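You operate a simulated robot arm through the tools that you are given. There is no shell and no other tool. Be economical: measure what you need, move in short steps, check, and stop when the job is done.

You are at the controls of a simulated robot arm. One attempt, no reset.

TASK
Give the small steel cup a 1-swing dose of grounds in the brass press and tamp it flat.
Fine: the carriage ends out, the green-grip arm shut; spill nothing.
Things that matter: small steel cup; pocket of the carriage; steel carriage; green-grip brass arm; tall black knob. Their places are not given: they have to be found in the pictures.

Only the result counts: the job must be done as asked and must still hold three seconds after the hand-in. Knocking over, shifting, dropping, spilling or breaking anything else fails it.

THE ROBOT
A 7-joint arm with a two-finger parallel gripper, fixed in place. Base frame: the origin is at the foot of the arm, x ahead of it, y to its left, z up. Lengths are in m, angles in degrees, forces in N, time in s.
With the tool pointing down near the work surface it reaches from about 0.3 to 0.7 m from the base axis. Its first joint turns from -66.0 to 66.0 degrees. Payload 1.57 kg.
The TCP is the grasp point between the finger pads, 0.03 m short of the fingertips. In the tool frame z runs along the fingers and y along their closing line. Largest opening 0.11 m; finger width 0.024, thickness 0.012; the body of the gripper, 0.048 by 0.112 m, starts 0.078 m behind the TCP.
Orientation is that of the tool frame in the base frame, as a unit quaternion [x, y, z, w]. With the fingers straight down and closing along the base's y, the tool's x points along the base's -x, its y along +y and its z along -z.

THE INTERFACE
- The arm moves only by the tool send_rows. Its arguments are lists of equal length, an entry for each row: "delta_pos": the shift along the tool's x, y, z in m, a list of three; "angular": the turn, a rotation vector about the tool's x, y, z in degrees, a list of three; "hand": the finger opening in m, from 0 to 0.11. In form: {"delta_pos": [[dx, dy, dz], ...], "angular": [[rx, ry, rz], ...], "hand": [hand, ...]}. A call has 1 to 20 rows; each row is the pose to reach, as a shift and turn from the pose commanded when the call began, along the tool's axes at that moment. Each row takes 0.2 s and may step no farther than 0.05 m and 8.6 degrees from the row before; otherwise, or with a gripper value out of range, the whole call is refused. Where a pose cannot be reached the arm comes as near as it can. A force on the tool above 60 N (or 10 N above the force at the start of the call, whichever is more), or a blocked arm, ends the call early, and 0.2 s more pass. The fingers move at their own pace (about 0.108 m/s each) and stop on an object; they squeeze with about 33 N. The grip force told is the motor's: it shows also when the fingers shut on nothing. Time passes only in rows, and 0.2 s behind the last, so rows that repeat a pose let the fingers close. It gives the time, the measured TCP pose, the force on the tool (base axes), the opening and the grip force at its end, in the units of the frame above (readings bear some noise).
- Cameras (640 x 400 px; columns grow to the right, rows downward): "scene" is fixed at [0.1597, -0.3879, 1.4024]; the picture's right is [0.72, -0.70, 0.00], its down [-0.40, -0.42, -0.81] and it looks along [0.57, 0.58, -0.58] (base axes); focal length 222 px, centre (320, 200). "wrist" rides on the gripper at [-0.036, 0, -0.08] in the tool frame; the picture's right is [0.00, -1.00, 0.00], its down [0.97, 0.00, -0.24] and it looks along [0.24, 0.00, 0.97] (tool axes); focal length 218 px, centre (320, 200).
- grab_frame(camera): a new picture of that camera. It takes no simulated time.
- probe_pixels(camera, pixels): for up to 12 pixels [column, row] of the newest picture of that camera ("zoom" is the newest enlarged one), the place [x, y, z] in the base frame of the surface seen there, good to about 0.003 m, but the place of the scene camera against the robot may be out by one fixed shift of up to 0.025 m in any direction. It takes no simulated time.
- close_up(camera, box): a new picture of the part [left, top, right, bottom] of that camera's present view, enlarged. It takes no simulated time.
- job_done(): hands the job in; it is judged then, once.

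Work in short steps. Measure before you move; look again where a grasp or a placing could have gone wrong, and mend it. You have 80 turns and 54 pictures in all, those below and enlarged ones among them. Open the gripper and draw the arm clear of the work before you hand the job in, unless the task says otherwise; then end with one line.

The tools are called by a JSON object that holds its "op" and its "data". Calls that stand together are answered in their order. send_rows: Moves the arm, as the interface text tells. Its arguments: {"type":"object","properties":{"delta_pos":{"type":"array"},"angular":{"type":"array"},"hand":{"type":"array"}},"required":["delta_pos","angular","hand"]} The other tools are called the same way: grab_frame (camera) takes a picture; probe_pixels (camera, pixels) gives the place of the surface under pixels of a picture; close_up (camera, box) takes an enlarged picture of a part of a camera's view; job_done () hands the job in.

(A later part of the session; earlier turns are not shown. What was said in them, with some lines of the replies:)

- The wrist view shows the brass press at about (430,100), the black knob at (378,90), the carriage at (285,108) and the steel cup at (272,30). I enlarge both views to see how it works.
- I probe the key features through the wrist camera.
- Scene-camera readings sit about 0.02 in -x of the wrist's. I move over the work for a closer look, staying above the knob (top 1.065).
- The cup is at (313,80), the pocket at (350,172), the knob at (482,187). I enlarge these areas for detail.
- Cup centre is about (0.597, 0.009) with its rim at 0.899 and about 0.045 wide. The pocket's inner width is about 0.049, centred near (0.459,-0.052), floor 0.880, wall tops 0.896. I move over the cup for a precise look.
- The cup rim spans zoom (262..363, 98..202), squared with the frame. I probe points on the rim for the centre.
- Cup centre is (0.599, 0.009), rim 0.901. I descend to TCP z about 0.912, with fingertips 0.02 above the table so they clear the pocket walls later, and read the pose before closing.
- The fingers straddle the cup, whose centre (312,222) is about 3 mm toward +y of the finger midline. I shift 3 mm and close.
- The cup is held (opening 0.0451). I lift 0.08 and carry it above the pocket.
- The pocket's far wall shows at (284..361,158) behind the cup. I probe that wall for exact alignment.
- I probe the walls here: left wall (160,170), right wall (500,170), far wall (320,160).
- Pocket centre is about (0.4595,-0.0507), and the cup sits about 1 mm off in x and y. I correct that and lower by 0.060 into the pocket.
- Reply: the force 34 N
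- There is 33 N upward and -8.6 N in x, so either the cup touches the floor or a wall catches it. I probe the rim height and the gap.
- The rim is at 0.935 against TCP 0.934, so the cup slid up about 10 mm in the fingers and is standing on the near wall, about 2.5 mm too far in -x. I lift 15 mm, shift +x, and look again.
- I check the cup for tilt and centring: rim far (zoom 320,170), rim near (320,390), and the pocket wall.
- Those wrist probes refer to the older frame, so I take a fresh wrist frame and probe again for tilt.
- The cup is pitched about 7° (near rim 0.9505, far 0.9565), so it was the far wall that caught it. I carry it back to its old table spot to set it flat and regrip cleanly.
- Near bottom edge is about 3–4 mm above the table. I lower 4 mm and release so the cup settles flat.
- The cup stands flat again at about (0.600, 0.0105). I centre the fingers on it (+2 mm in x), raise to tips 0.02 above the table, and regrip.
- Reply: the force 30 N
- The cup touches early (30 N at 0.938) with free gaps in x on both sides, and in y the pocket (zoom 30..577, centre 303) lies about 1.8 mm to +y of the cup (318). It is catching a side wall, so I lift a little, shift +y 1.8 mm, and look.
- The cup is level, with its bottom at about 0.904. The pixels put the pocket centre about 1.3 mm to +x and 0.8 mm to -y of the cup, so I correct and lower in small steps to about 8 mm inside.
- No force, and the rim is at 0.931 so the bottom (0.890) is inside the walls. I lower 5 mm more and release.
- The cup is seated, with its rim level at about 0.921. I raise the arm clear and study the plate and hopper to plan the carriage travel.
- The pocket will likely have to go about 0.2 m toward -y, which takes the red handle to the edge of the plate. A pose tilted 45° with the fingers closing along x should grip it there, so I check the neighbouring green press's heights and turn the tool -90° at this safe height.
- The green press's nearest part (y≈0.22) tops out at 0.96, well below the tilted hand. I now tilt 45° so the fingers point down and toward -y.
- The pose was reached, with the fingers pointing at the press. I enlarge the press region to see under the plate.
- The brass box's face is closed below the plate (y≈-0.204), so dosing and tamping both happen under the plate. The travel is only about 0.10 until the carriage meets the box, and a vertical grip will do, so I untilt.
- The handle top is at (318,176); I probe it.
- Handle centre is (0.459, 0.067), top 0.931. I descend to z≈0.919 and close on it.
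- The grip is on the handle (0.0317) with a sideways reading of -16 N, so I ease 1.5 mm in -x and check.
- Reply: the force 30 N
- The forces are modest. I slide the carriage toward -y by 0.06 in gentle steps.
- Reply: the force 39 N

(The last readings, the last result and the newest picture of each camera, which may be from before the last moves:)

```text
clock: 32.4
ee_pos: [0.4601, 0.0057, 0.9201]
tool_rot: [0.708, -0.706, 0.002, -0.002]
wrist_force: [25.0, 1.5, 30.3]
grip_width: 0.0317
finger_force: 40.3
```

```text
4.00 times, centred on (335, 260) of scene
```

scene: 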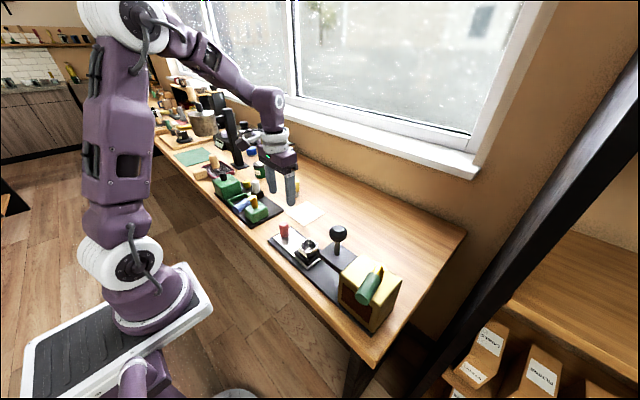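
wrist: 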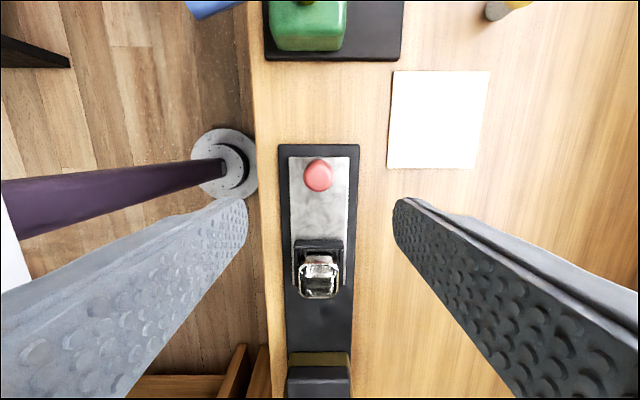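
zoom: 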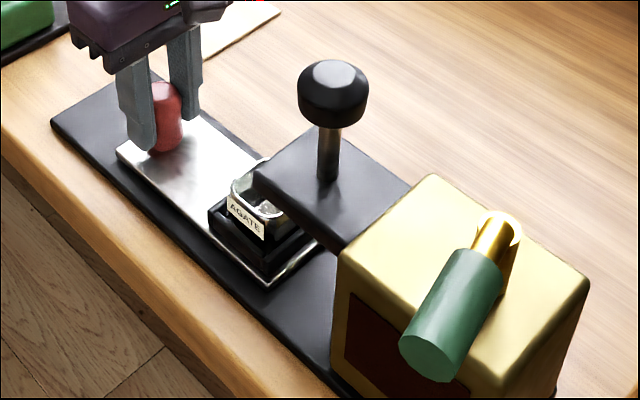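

The carriage glides and the cup is entering under the plate. I continue slowly to the end stop.

{"op": "send_rows", "data": {"delta_pos": [[0.006, 0, 0], [0.012, 0, 0], [0.018, 0, 0], [0.024, 0, 0], [0.03, 0, 0], [0.034, 0, 0], [0.037, 0, 0], [0.04, 0, 0], [0.04, 0, 0]], "angular": [[0, 0, 0], [0, 0, 0], [0, 0, 0], [0, 0, 0], [0, 0, 0], [0, 0, 0], [0, 0, 0], [0, 0, 0], [0, 0, 0]], "hand": [0.015, 0.015, 0.015, 0.015, 0.015, 0.015, 0.015, 0.015, 0.015]}}

{"op": "close_up", "data": {"camera": "scene", "box": [270, 210, 400, 310]}}

```text
clock: 34.4
ee_pos: [0.4595, -0.0317, 0.9209]
tool_rot: [0.708, -0.707, 0.002, -0.001]
wrist_force: [22.0, 1.8, 29.0]
grip_width: 0.0316
finger_force: 40.1
```

```text
4.00 times, centred on (335, 260) of scene
```

zoom: 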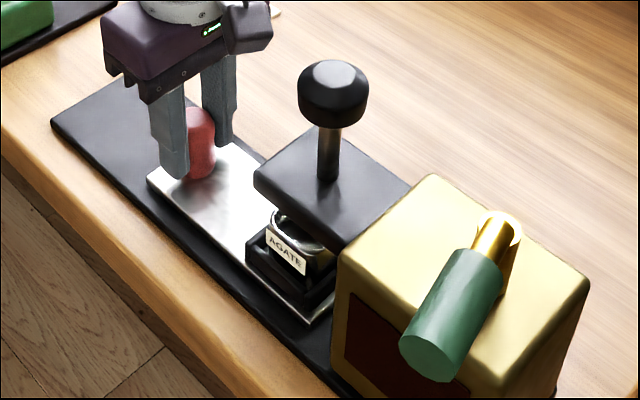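

No stop force yet (y 1.8 N). I continue in small steps.

{"op": "send_rows", "data": {"delta_pos": [[0.004, 0, 0], [0.008, 0, 0], [0.011, 0, 0], [0.014, 0, 0], [0.014, 0, 0]], "angular": [[0, 0, 0], [0, 0, 0], [0, 0, 0], [0, 0, 0], [0, 0, 0]], "hand": [0.015, 0.015, 0.015, 0.015, 0.015]}}

```text
clock: 35.6
ee_pos: [0.4601, -0.0458, 0.9197]
tool_rot: [0.708, -0.706, 0.001, -0.003]
wrist_force: [27.2, 24.7, 11.4]
grip_width: 0.0318
finger_force: 41.1
```

Force +24.7 N in y: a stop is reached (handle moved about 0.111). I look at it.

{"op": "close_up", "data": {"camera": "scene", "box": [290, 220, 390, 300]}}

{"op": "probe_pixels", "data": {"camera": "zoom", "pixels": [[235, 290], [340, 335], [320, 300], [270, 240], [360, 320], [220, 90]]}}

```text
5.00 times, centred on (340, 260) of scene
```

zoom: 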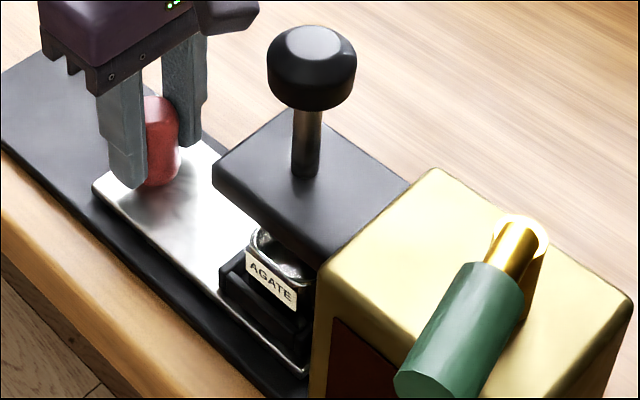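

```text
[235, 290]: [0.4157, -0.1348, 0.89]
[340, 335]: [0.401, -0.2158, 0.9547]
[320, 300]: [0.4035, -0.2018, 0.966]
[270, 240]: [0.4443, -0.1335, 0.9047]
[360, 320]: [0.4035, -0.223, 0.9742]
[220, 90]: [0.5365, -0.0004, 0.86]
```

The carriage is against the box with the pocket centred under the plate. I release, rise clear, and move to view the green-grip arm from above.

{"op": "send_rows", "data": {"delta_pos": [[0, 0, 0], [0, 0, 0], [0, 0, 0], [0, 0, 0], [0, 0, -0.04], [0, 0, -0.09], [0, 0, -0.14], [0, 0, -0.19], [0, 0, -0.23], [0.04, 0.01, -0.25], [0.09, 0.02, -0.25], [0.13, 0.03, -0.25], [0.16, 0.04, -0.25], [0.16, 0.04, -0.25]], "angular": [[0, 0, 0], [0, 0, 0], [0, 0, 0], [0, 0, 0], [0, 0, 0], [0, 0, 0], [0, 0, 0], [0, 0, 0], [0, 0, 0], [0, 0, 0], [0, 0, 0], [0, 0, 0], [0, 0, 0], [0, 0, 0]], "hand": [0.04, 0.06, 0.08, 0.08, 0.08, 0.08, 0.08, 0.08, 0.08, 0.08, 0.08, 0.08, 0.08, 0.08]}}

{"op": "grab_frame", "data": {"camera": "wrist"}}

```text
refused: row 11 steps farther than a row can; nothing moved
```

```text
20 pictures are left
```

wrist: 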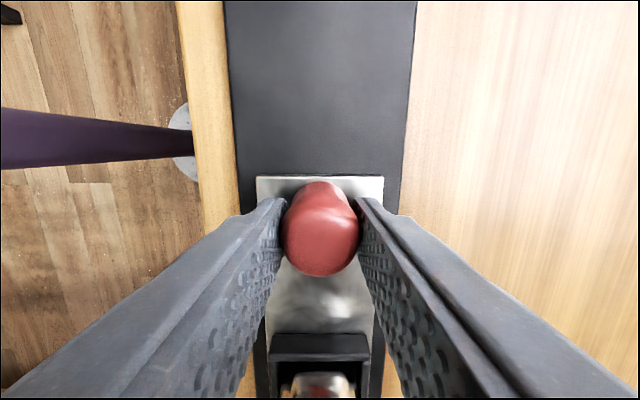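

One row stepped too far and nothing moved; the handle is still held. I resend with smaller steps.

{"op": "send_rows", "data": {"delta_pos": [[0, 0, 0], [0, 0, 0], [0, 0, 0], [0, 0, 0], [0, 0, -0.04], [0, 0, -0.08], [0, 0, -0.12], [0, 0, -0.16], [0, 0, -0.2], [0, 0, -0.24], [0.04, 0.01, -0.25], [0.08, 0.02, -0.25], [0.12, 0.03, -0.25], [0.16, 0.04, -0.25], [0.16, 0.04, -0.25]], "angular": [[0, 0, 0], [0, 0, 0], [0, 0, 0], [0, 0, 0], [0, 0, 0], [0, 0, 0], [0, 0, 0], [0, 0, 0], [0, 0, 0], [0, 0, 0], [0, 0, 0], [0, 0, 0], [0, 0, 0], [0, 0, 0], [0, 0, 0]], "hand": [0.04, 0.06, 0.08, 0.08, 0.08, 0.08, 0.08, 0.08, 0.08, 0.08, 0.08, 0.08, 0.08, 0.08, 0.08]}}

{"op": "grab_frame", "data": {"camera": "wrist"}}

```text
clock: 38.8
ee_pos: [0.4184, -0.2098, 1.1699]
tool_rot: [-0.707, 0.707, -0.001, 0.0]
wrist_force: [-0.1, -0.5, -0.3]
grip_width: 0.08
finger_force: 0.1
```

```text
19 pictures are left
```

wrist: 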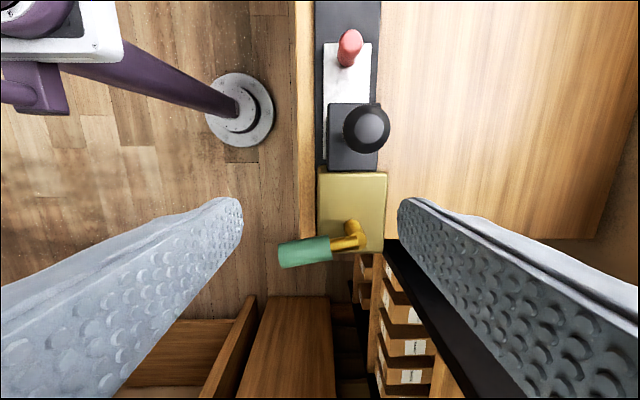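

The arm points to -x and slightly -y, with the grip at (305,252) and the post at (352,230). I probe their exact places.

{"op": "probe_pixels", "data": {"camera": "wrist", "pixels": [[284, 253], [305, 251], [328, 248], [305, 240], [305, 263], [340, 244], [352, 226], [352, 235], [345, 236], [366, 125]]}}

{"op": "close_up", "data": {"camera": "wrist", "box": [260, 100, 420, 280]}}

```text
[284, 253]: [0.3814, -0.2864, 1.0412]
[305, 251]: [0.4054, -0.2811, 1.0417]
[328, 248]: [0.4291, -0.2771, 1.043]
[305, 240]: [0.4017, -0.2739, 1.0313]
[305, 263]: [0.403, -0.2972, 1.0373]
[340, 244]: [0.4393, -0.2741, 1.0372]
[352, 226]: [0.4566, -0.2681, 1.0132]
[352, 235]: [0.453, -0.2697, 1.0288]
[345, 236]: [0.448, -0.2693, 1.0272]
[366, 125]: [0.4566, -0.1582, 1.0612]
```

```text
2.22 times, centred on (340, 190) of wrist
```

zoom: 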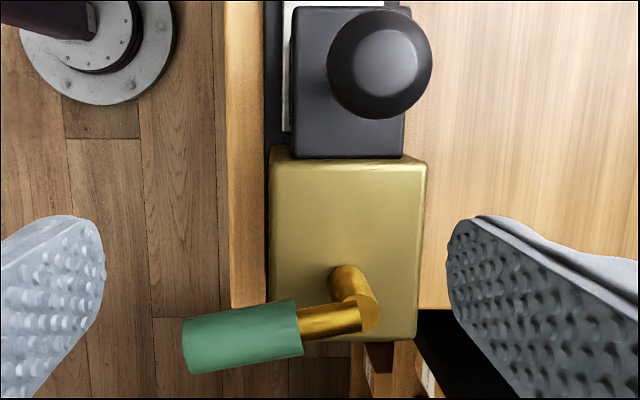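

Pivot is about (0.457,-0.268), and the grip spans x 0.37–0.43 with its centre z about 1.03. I close the fingers as a peg and lower on the +y side of the grip, then look.

{"op": "send_rows", "data": {"delta_pos": [[0.01, 0.008, 0], [0.025, 0.018, 0], [0.034, 0.024, 0.02], [0.034, 0.024, 0.05], [0.034, 0.024, 0.08], [0.034, 0.024, 0.11], [0.034, 0.024, 0.125], [0.034, 0.024, 0.125]], "angular": [[0, 0, 0], [0, 0, 0], [0, 0, 0], [0, 0, 0], [0, 0, 0], [0, 0, 0], [0, 0, 0], [0, 0, 0]], "hand": [0.05, 0.02, 0.0, 0.0, 0.0, 0.0, 0.0, 0.0]}}

{"op": "send_rows", "data": {"delta_pos": [[0.005, 0, 0], [0.01, 0, 0], [0.015, 0, 0], [0.02, 0, 0], [0.025, 0, 0], [0.025, 0, 0]], "angular": [[0, 0, 0], [0, 0, 0], [0, 0, 0], [0, 0, 0], [0, 0, 0], [0, 0, 0]], "hand": [0.0, 0.0, 0.0, 0.0, 0.0, 0.0]}}

{"op": "close_up", "data": {"camera": "scene", "box": [310, 220, 430, 340]}}

```text
clock: 40.6
ee_pos: [0.3965, -0.2403, 1.0453]
tool_rot: [0.707, -0.707, 0.0, 0.0]
wrist_force: [-0.2, 0.2, 0.3]
grip_width: 0.0
finger_force: 22.0
```

```text
clock: 42.0
ee_pos: [0.3948, -0.2646, 1.0446]
tool_rot: [-0.707, 0.707, 0.0, 0.0]
wrist_force: [1.2, 1.4, -0.6]
grip_width: 0.0002
finger_force: 21.2
```

```text
3.33 times, centred on (370, 280) of scene
```

zoom: 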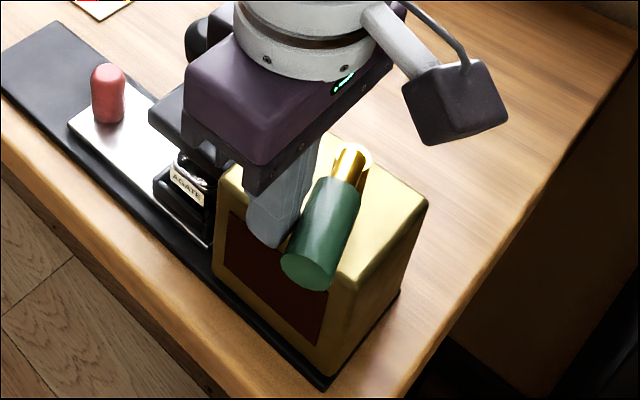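

The arm follows toward -y with almost no force. I keep pushing it along its arc about the pivot in stages.

{"op": "send_rows", "data": {"delta_pos": [[0.007, 0, 0], [0.014, -0.0009, 0], [0.0185, -0.0018, 0], [0.0224, -0.0029, 0], [0.026, -0.0042, 0], [0.0294, -0.0057, 0], [0.0294, -0.0057, 0]], "angular": [[0, 0, 0], [0, 0, 0], [0, 0, 0], [0, 0, 0], [0, 0, 0], [0, 0, 0], [0, 0, 0]], "hand": [0, 0, 0, 0, 0, 0, 0]}}

{"op": "grab_frame", "data": {"camera": "wrist"}}

```text
clock: 43.6
ee_pos: [0.4003, -0.2943, 1.0437]
tool_rot: [-0.707, 0.708, 0.0, -0.001]
wrist_force: [-0.6, 0.6, 0.8]
grip_width: 0.0
finger_force: 21.5
```

```text
16 pictures are left
```

wrist: 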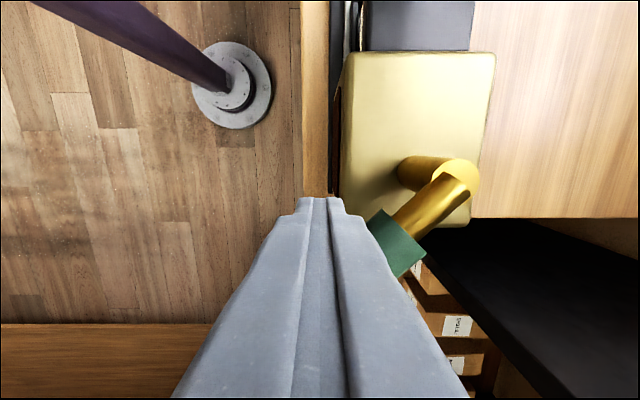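

The arm is at about 45°. I continue along the arc to about 85°.

{"op": "send_rows", "data": {"delta_pos": [[0.0067, -0.0036, 0], [0.0137, -0.0087, 0], [0.0191, -0.0139, 0], [0.0246, -0.0206, 0], [0.0285, -0.0271, 0], [0.0285, -0.0271, 0]], "angular": [[0, 0, 0], [0, 0, 0], [0, 0, 0], [0, 0, 0], [0, 0, 0], [0, 0, 0]], "hand": [0, 0, 0, 0, 0, 0]}}

{"op": "grab_frame", "data": {"camera": "wrist"}}

```text
clock: 44.6
ee_pos: [0.4144, -0.3138, 1.0442]
tool_rot: [-0.706, 0.708, 0.015, -0.002]
wrist_force: [-19.3, 17.8, 18.4]
grip_width: 0.0002
finger_force: 21.6
stopped in row 5: the force on the tool passed its limit (the readings are from after the stop); the commanded pose is now the measured one
```

```text
15 pictures are left
```

wrist: 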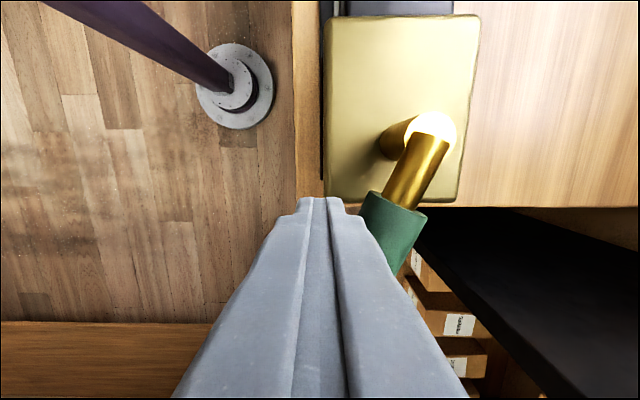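

The arm met its open stop (about 65°). I back off, lift clear, straighten the slight tilt, and then turn the tool so the fingers can straddle the grip for the return.

{"op": "send_rows", "data": {"delta_pos": [[-0.003, 0.006, 0], [-0.005, 0.011, 0], [-0.005, 0.011, -0.03], [-0.005, 0.011, -0.07], [-0.005, 0.011, -0.1], [-0.005, 0.011, -0.1]], "angular": [[0, 0, 0], [0, 0, 0], [0.6, 0.6, 0], [1.2, 1.2, 0], [1.2, 1.2, 0], [1.2, 1.2, 0]], "hand": [0, 0, 0, 0, 0, 0]}}

{"op": "send_rows", "data": {"delta_pos": [[0.001, -0.003, 0], [0.002, -0.006, 0], [0.003, -0.01, 0], [0.004, -0.014, 0], [0.005, -0.018, 0], [0.006, -0.022, 0], [0.006, -0.022, 0]], "angular": [[0, 0, 8.3], [0, 0, 16.6], [0, 0, 25], [0, 0, 33.3], [0, 0, 41.6], [0, 0, 50], [0, 0, 50]], "hand": [0.02, 0.04, 0.06, 0.06, 0.06, 0.06, 0.06]}}

{"op": "grab_frame", "data": {"camera": "wrist"}}

```text
clock: 46.0
ee_pos: [0.4084, -0.3123, 1.1449]
tool_rot: [-0.707, 0.707, -0.004, -0.002]
wrist_force: [-0.7, 0.6, 0.1]
grip_width: 0.0002
finger_force: 21.3
```

```text
clock: 47.6
ee_pos: [0.4297, -0.3183, 1.1455]
tool_rot: [-0.342, 0.94, -0.004, 0.0]
wrist_force: [0.4, 0.3, 0.4]
grip_width: 0.0601
finger_force: 0.1
```

```text
14 pictures are left
```

wrist: 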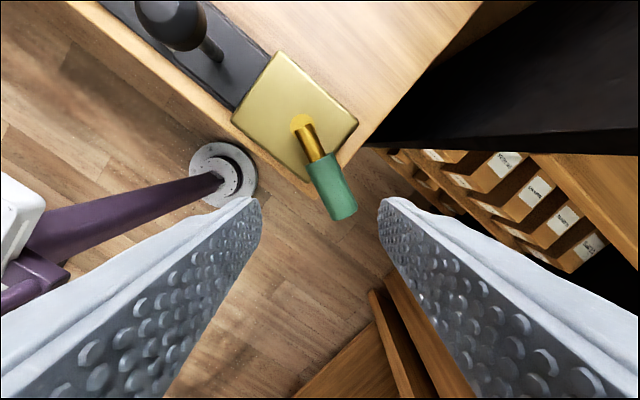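

The grip shows at (333,185) between the fingers. I probe it to lower accurately.

{"op": "probe_pixels", "data": {"camera": "wrist", "pixels": [[322, 163], [331, 185], [340, 208], [302, 122], [312, 140], [400, 130], [270, 95]]}}

```text
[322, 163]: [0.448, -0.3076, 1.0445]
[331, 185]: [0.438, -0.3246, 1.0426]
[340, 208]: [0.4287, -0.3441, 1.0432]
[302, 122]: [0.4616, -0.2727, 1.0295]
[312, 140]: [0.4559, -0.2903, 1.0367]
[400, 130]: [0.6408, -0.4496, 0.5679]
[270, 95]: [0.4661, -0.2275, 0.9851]
```

The grip axis runs from (0.448,-0.308) to (0.429,-0.344), θ≈65°. I lower around it with the fingers at 0.06 opening, then narrow to 0.046.

{"op": "send_rows", "data": {"delta_pos": [[0.002, -0.0115, 0.0], [0.002, -0.0115, 0.03], [0.002, -0.0115, 0.06], [0.002, -0.0115, 0.09], [0.002, -0.0115, 0.105], [0.002, -0.0115, 0.105], [0.002, -0.0115, 0.105]], "angular": [[0, 0, 0], [0, 0, 0], [0, 0, 0], [0, 0, 0], [0, 0, 0], [0, 0, 0], [0, 0, 0]], "hand": [0.06, 0.06, 0.06, 0.06, 0.06, 0.046, 0.046]}}

{"op": "grab_frame", "data": {"camera": "wrist"}}

```text
clock: 49.2
ee_pos: [0.4365, -0.3294, 1.0396]
tool_rot: [-0.342, 0.94, -0.004, 0.0]
wrist_force: [0.0, 0.6, -0.2]
grip_width: 0.0461
finger_force: 0.0
```

```text
13 pictures are left
```

wrist: 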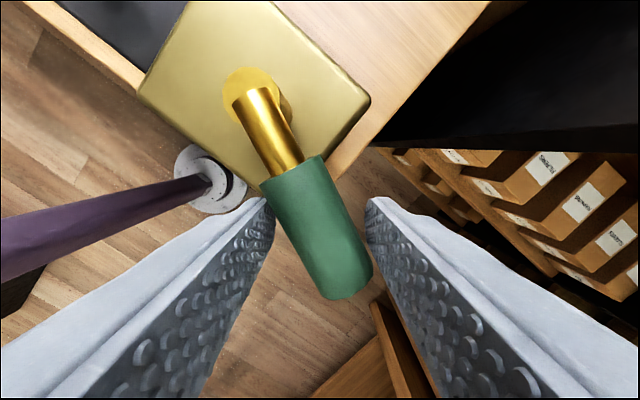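

The grip is straddled cleanly. I swing it back along the arc toward shut, pausing near the end.

{"op": "send_rows", "data": {"delta_pos": [[0.0024, 0.0052, 0], [0.0044, 0.0104, 0], [0.006, 0.016, 0], [0.007, 0.0213, 0], [0.0074, 0.027, 0], [0.0075, 0.0324, 0], [0.007, 0.038, 0], [0.0061, 0.0435, 0], [0.005, 0.048, 0], [0.0037, 0.0521, 0], [0.0023, 0.0558, 0], [0.0007, 0.0593, 0], [0.0007, 0.0593, 0]], "angular": [[0, 0, 0], [0, 0, 0], [0, 0, 0], [0, 0, 0], [0, 0, 0], [0, 0, 0], [0, 0, 0], [0, 0, 0], [0, 0, 0], [0, 0, 0], [0, 0, 0], [0, 0, 0], [0, 0, 0]], "hand": [0.046, 0.046, 0.046, 0.046, 0.046, 0.046, 0.046, 0.046, 0.046, 0.046, 0.046, 0.046, 0.046]}}

{"op": "grab_frame", "data": {"camera": "wrist"}}

```text
clock: 52.0
ee_pos: [0.3959, -0.2845, 1.0389]
tool_rot: [-0.341, 0.94, -0.004, 0.0]
wrist_force: [-1.1, -9.0, -1.1]
grip_width: 0.0516
finger_force: 3.1
```

```text
12 pictures are left
```

wrist: 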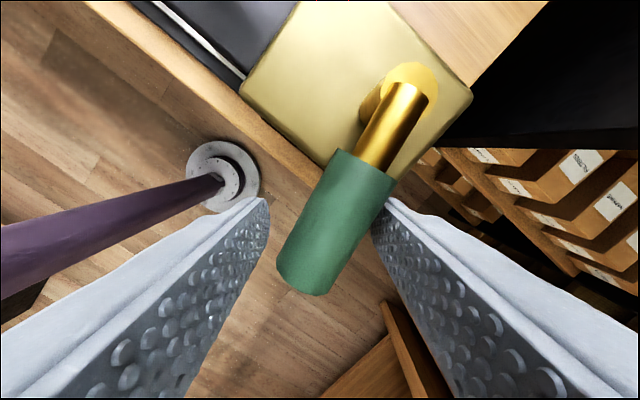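

Force -9 N in y and the fingers spread slightly, so the arm may be at its shut stop. I probe the arm's angle against the original (grip end at y -0.286).

{"op": "probe_pixels", "data": {"camera": "wrist", "pixels": [[360, 175], [335, 215], [305, 270], [405, 95], [385, 135]]}}

```text
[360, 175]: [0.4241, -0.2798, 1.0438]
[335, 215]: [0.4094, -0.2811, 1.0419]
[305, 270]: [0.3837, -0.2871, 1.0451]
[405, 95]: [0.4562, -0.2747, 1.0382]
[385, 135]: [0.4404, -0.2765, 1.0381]
```

The angle matches the original within a millimetre. I push 4 mm more to confirm the stop, then back off and lift.

{"op": "send_rows", "data": {"delta_pos": [[0, 0.003, 0], [0, 0.005, 0], [0, 0.005, 0]], "angular": [[0, 0, 0], [0, 0, 0], [0, 0, 0]], "hand": [0.046, 0.046, 0.046]}}

{"op": "send_rows", "data": {"delta_pos": [[0, -0.005, 0], [0, -0.009, 0], [0, -0.009, 0], [0, -0.009, -0.03], [0, -0.009, -0.07], [0, -0.009, -0.11], [0, -0.009, -0.11]], "angular": [[0, 0, 0], [0, 0, 0], [0, 0, 0], [0, 0, 0], [0, 0, 0], [0, 0, 0], [0, 0, 0]], "hand": [0.056, 0.06, 0.06, 0.06, 0.06, 0.06, 0.06]}}

{"op": "close_up", "data": {"camera": "scene", "box": [270, 210, 420, 330]}}

```text
clock: 52.9
ee_pos: [0.3947, -0.2798, 1.0375]
tool_rot: [-0.34, 0.94, -0.004, 0.001]
wrist_force: [2.9, -17.7, -4.8]
grip_width: 0.0596
finger_force: 8.4
```

```text
clock: 54.5
ee_pos: [0.3992, -0.2859, 1.1498]
tool_rot: [-0.341, 0.94, -0.003, 0.0]
wrist_force: [-0.2, -0.2, -0.7]
grip_width: 0.0599
finger_force: 0.1
```

```text
3.33 times, centred on (345, 270) of scene
```

zoom: 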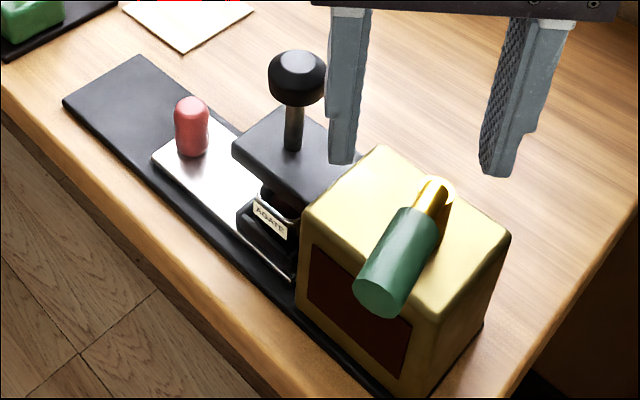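

The shut stop is confirmed (force grew with no motion), and the scene shows the arm in its original place. Next I move over the knob (0.459,-0.155, top 1.062) at z 1.15, with fingers closed and yaw back to -90°.

{"op": "send_rows", "data": {"delta_pos": [[-0.02, 0.01, 0], [-0.042, 0.02, 0], [-0.064, 0.031, 0], [-0.086, 0.041, 0], [-0.108, 0.052, 0], [-0.13, 0.062, 0], [-0.13, 0.062, 0]], "angular": [[0, 0, -8.3], [0, 0, -16.6], [0, 0, -25], [0, 0, -33.3], [0, 0, -41.6], [0, 0, -50], [0, 0, -50]], "hand": [0.05, 0.03, 0.01, 0, 0, 0, 0]}}

{"op": "grab_frame", "data": {"camera": "wrist"}}

```text
clock: 56.0
ee_pos: [0.4596, -0.1538, 1.1488]
tool_rot: [0.707, -0.707, 0.004, 0.002]
wrist_force: [0.0, 0.6, 1.0]
grip_width: 0.0001
finger_force: 21.3
```

```text
10 pictures are left
```

wrist: 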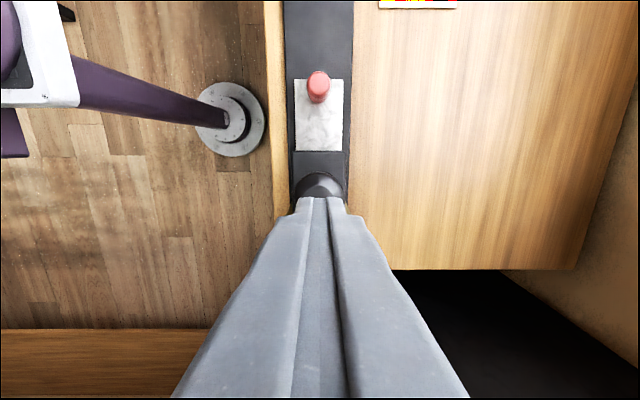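

The peg is above the knob. I descend to contact (about 1.092) and press in small steps.

{"op": "send_rows", "data": {"delta_pos": [[0, 0, 0.025], [0, 0, 0.045], [0, 0, 0.055], [0, 0, 0.06], [0, 0, 0.065], [0, 0, 0.07], [0, 0, 0.074], [0, 0, 0.078], [0, 0, 0.078]], "angular": [[0, 0, 0], [0, 0, 0], [0, 0, 0], [0, 0, 0], [0, 0, 0], [0, 0, 0], [0, 0, 0], [0, 0, 0], [0, 0, 0]], "hand": [0, 0, 0, 0, 0, 0, 0, 0, 0]}}

{"op": "close_up", "data": {"camera": "scene", "box": [290, 210, 390, 300]}}

```text
clock: 58.0
ee_pos: [0.4587, -0.1558, 1.0702]
tool_rot: [-0.706, 0.708, -0.003, -0.001]
wrist_force: [0.6, -0.4, -0.2]
grip_width: 0.0001
finger_force: 21.4
```

```text
4.44 times, centred on (340, 255) of scene
```

zoom: 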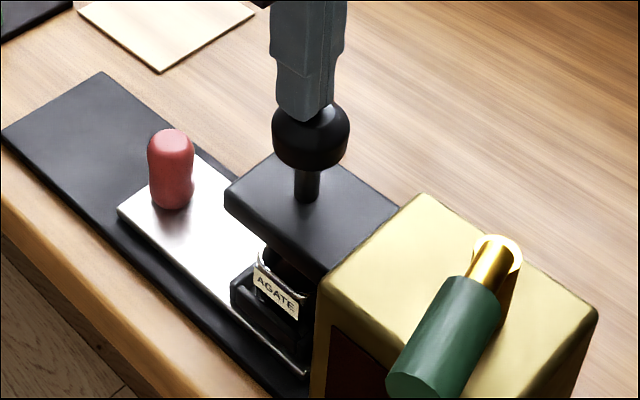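

The knob has gone down about 20 mm with no resistance yet. I continue pressing until it meets force.

{"op": "send_rows", "data": {"delta_pos": [[0, 0, 0.004], [0, 0, 0.008], [0, 0, 0.012], [0, 0, 0.016], [0, 0, 0.02], [0, 0, 0.024], [0, 0, 0.024]], "angular": [[0, 0, 0], [0, 0, 0], [0, 0, 0], [0, 0, 0], [0, 0, 0], [0, 0, 0], [0, 0, 0]], "hand": [0, 0, 0, 0, 0, 0, 0]}}

{"op": "close_up", "data": {"camera": "scene", "box": [290, 210, 390, 300]}}

```text
clock: 59.6
ee_pos: [0.4586, -0.1556, 1.0477]
tool_rot: [-0.706, 0.708, -0.004, -0.001]
wrist_force: [0.1, 0.8, 0.6]
grip_width: 0.0
finger_force: 21.4
```

```text
4.44 times, centred on (340, 255) of scene
```

zoom: 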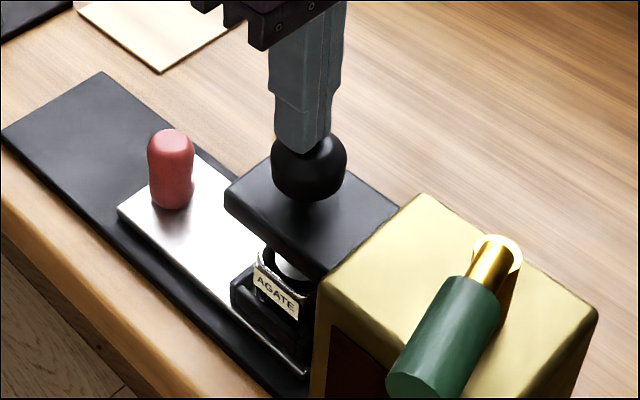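

The knob's underside is about 10 mm above the plate and the tamper foot is entering the cup. I continue to resistance.

{"op": "send_rows", "data": {"delta_pos": [[0, 0, 0.003], [0, 0, 0.006], [0, 0, 0.009], [0, 0, 0.012], [0, 0, 0.015], [0, 0, 0.018], [0, 0, 0.018]], "angular": [[0, 0, 0], [0, 0, 0], [0, 0, 0], [0, 0, 0], [0, 0, 0], [0, 0, 0], [0, 0, 0]], "hand": [0, 0, 0, 0, 0, 0, 0]}}

```text
clock: 60.7
ee_pos: [0.4592, -0.155, 1.0389]
tool_rot: [0.707, -0.707, 0.007, 0.001]
wrist_force: [-12.2, 5.1, 37.4]
grip_width: 0.0
finger_force: 22.0
stopped in row 5: the force on the tool passed its limit (the readings are from after the stop); the commanded pose is now the measured one
```

A force above 60 N at z 1.039 means the tamper is fully down. I lift off and see if the knob springs back.

{"op": "send_rows", "data": {"delta_pos": [[0, 0, -0.005], [0, 0, -0.015], [0, 0, -0.03], [0, 0, -0.05], [0, 0, -0.08], [0, 0, -0.11], [0, 0, -0.11]], "angular": [[0, 0, 0], [0, 0, 0], [0, 0, 0], [0, 0, 0], [0, 0, 0], [0, 0, 0], [0, 0, 0]], "hand": [0, 0, 0, 0, 0, 0, 0]}}

{"op": "close_up", "data": {"camera": "scene", "box": [290, 210, 390, 300]}}

```text
clock: 62.3
ee_pos: [0.4601, -0.1555, 1.1462]
tool_rot: [0.708, -0.707, 0.006, 0.0]
wrist_force: [-0.5, 0.0, -0.5]
grip_width: 0.0
finger_force: 21.3
```

```text
4.44 times, centred on (340, 255) of scene
```

zoom: 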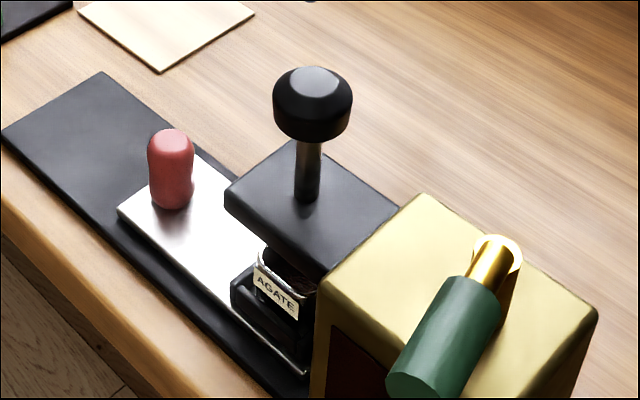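

The knob sprang back up and brown grounds show in the cup. I go back to the handle (0.459,-0.046), descend with open fingers, and grip.

{"op": "send_rows", "data": {"delta_pos": [[-0.04, 0.0005, 0], [-0.08, 0.001, 0], [-0.11, 0.001, 0], [-0.11, 0.001, 0.04], [-0.11, 0.001, 0.08], [-0.11, 0.001, 0.12], [-0.11, 0.001, 0.16], [-0.11, 0.001, 0.2], [-0.11, 0.001, 0.226], [-0.11, 0.001, 0.226], [-0.11, 0.001, 0.226], [-0.11, 0.001, 0.226], [-0.11, 0.001, 0.226]], "angular": [[0, 0, 0], [0, 0, 0], [0, 0, 0], [0, 0, 0], [0, 0, 0], [0, 0, 0], [0, 0, 0], [0, 0, 0], [0, 0, 0], [0, 0, 0], [0, 0, 0], [0, 0, 0], [0, 0, 0]], "hand": [0.03, 0.06, 0.08, 0.08, 0.08, 0.08, 0.08, 0.08, 0.08, 0.08, 0.05, 0.02, 0.02]}}

```text
clock: 65.1
ee_pos: [0.461, -0.0482, 0.9194]
tool_rot: [0.707, -0.707, 0.006, -0.001]
wrist_force: [11.1, 0.0, -7.5]
grip_width: 0.0319
finger_force: 40.9
```

The handle is gripped (0.0319). I draw the carriage out gently by 0.11, to its original place.

{"op": "send_rows", "data": {"delta_pos": [[-0.002, 0, 0], [-0.006, 0, 0], [-0.012, 0, 0], [-0.019, 0, 0], [-0.026, 0, 0], [-0.033, 0, 0], [-0.04, 0, 0], [-0.047, 0, 0], [-0.054, 0, 0], [-0.061, 0, 0], [-0.068, 0, 0], [-0.075, 0, 0], [-0.082, 0, 0], [-0.089, 0, 0], [-0.096, 0, 0], [-0.102, 0, 0], [-0.107, 0, 0], [-0.11, 0, 0], [-0.111, 0, 0], [-0.111, 0, 0]], "angular": [[0, 0, 0], [0, 0, 0], [0, 0, 0], [0, 0, 0], [0, 0, 0], [0, 0, 0], [0, 0, 0], [0, 0, 0], [0, 0, 0], [0, 0, 0], [0, 0, 0], [0, 0, 0], [0, 0, 0], [0, 0, 0], [0, 0, 0], [0, 0, 0], [0, 0, 0], [0, 0, 0], [0, 0, 0], [0, 0, 0]], "hand": [0.02, 0.02, 0.02, 0.02, 0.02, 0.02, 0.02, 0.02, 0.02, 0.02, 0.02, 0.02, 0.02, 0.02, 0.02, 0.02, 0.02, 0.02, 0.02, 0.02]}}

{"op": "close_up", "data": {"camera": "scene", "box": [260, 210, 390, 300]}}

```text
clock: 69.3
ee_pos: [0.4617, 0.0619, 0.9193]
tool_rot: [-0.706, 0.708, -0.006, -0.002]
wrist_force: [-12.1, -15.2, 8.0]
grip_width: 0.0313
finger_force: 40.4
```

```text
4.44 times, centred on (325, 255) of scene
```

zoom: 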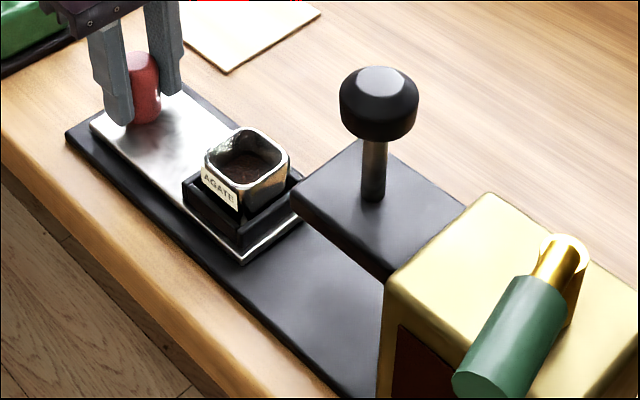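

The carriage is out with -15 N at its stop, and the cup holds flat grounds. I release and lift clear.

{"op": "send_rows", "data": {"delta_pos": [[0, 0, 0], [0, 0, 0], [0, 0, 0], [0, 0, 0], [0, 0, -0.03], [0, 0, -0.07], [0, 0, -0.11], [0, 0, -0.15], [0, 0, -0.19], [0, 0, -0.19]], "angular": [[0, 0, 0], [0, 0, 0], [0, 0, 0], [0, 0, 0], [0, 0, 0], [0, 0, 0], [0, 0, 0], [0, 0, 0], [0, 0, 0], [0, 0, 0]], "hand": [0.04, 0.06, 0.08, 0.08, 0.08, 0.08, 0.08, 0.08, 0.08, 0.08]}}

{"op": "close_up", "data": {"camera": "scene", "box": [250, 200, 420, 330]}}

{"op": "grab_frame", "data": {"camera": "wrist"}}

```text
clock: 71.5
ee_pos: [0.46, 0.066, 1.1066]
tool_rot: [-0.707, 0.707, -0.005, -0.001]
wrist_force: [0.9, -0.9, -0.1]
grip_width: 0.08
finger_force: 0.0
```

```text
3.08 times, centred on (335, 265) of scene
```

zoom: 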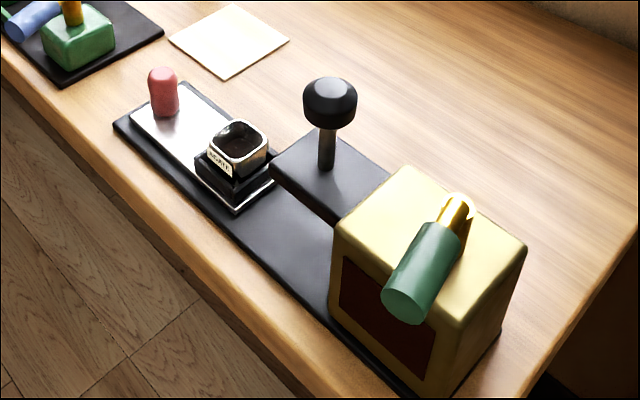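

```text
4 pictures are left
```

wrist: 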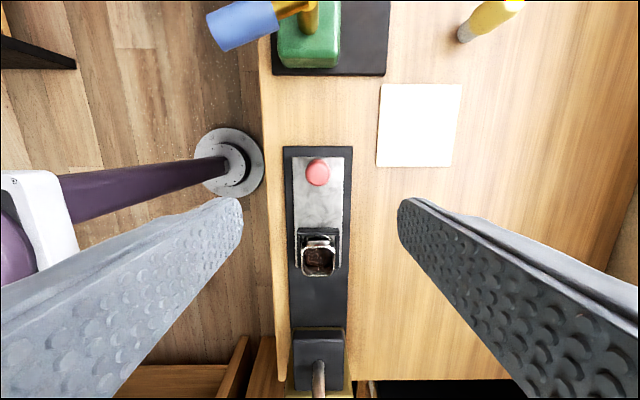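

The carriage is out, the cup sits in its pocket with tamped grounds, the green-grip arm is shut, the knob is up, and no spill is visible. The gripper is open and clear, so I hand in.

{"op": "job_done", "data": {}}

```text
The job is handed in.
```

The small steel cup got one swing of grounds and a full tamp; it sits in the pocket with the carriage out, the green-grip arm shut and no visible spill, and I have handed the job in.
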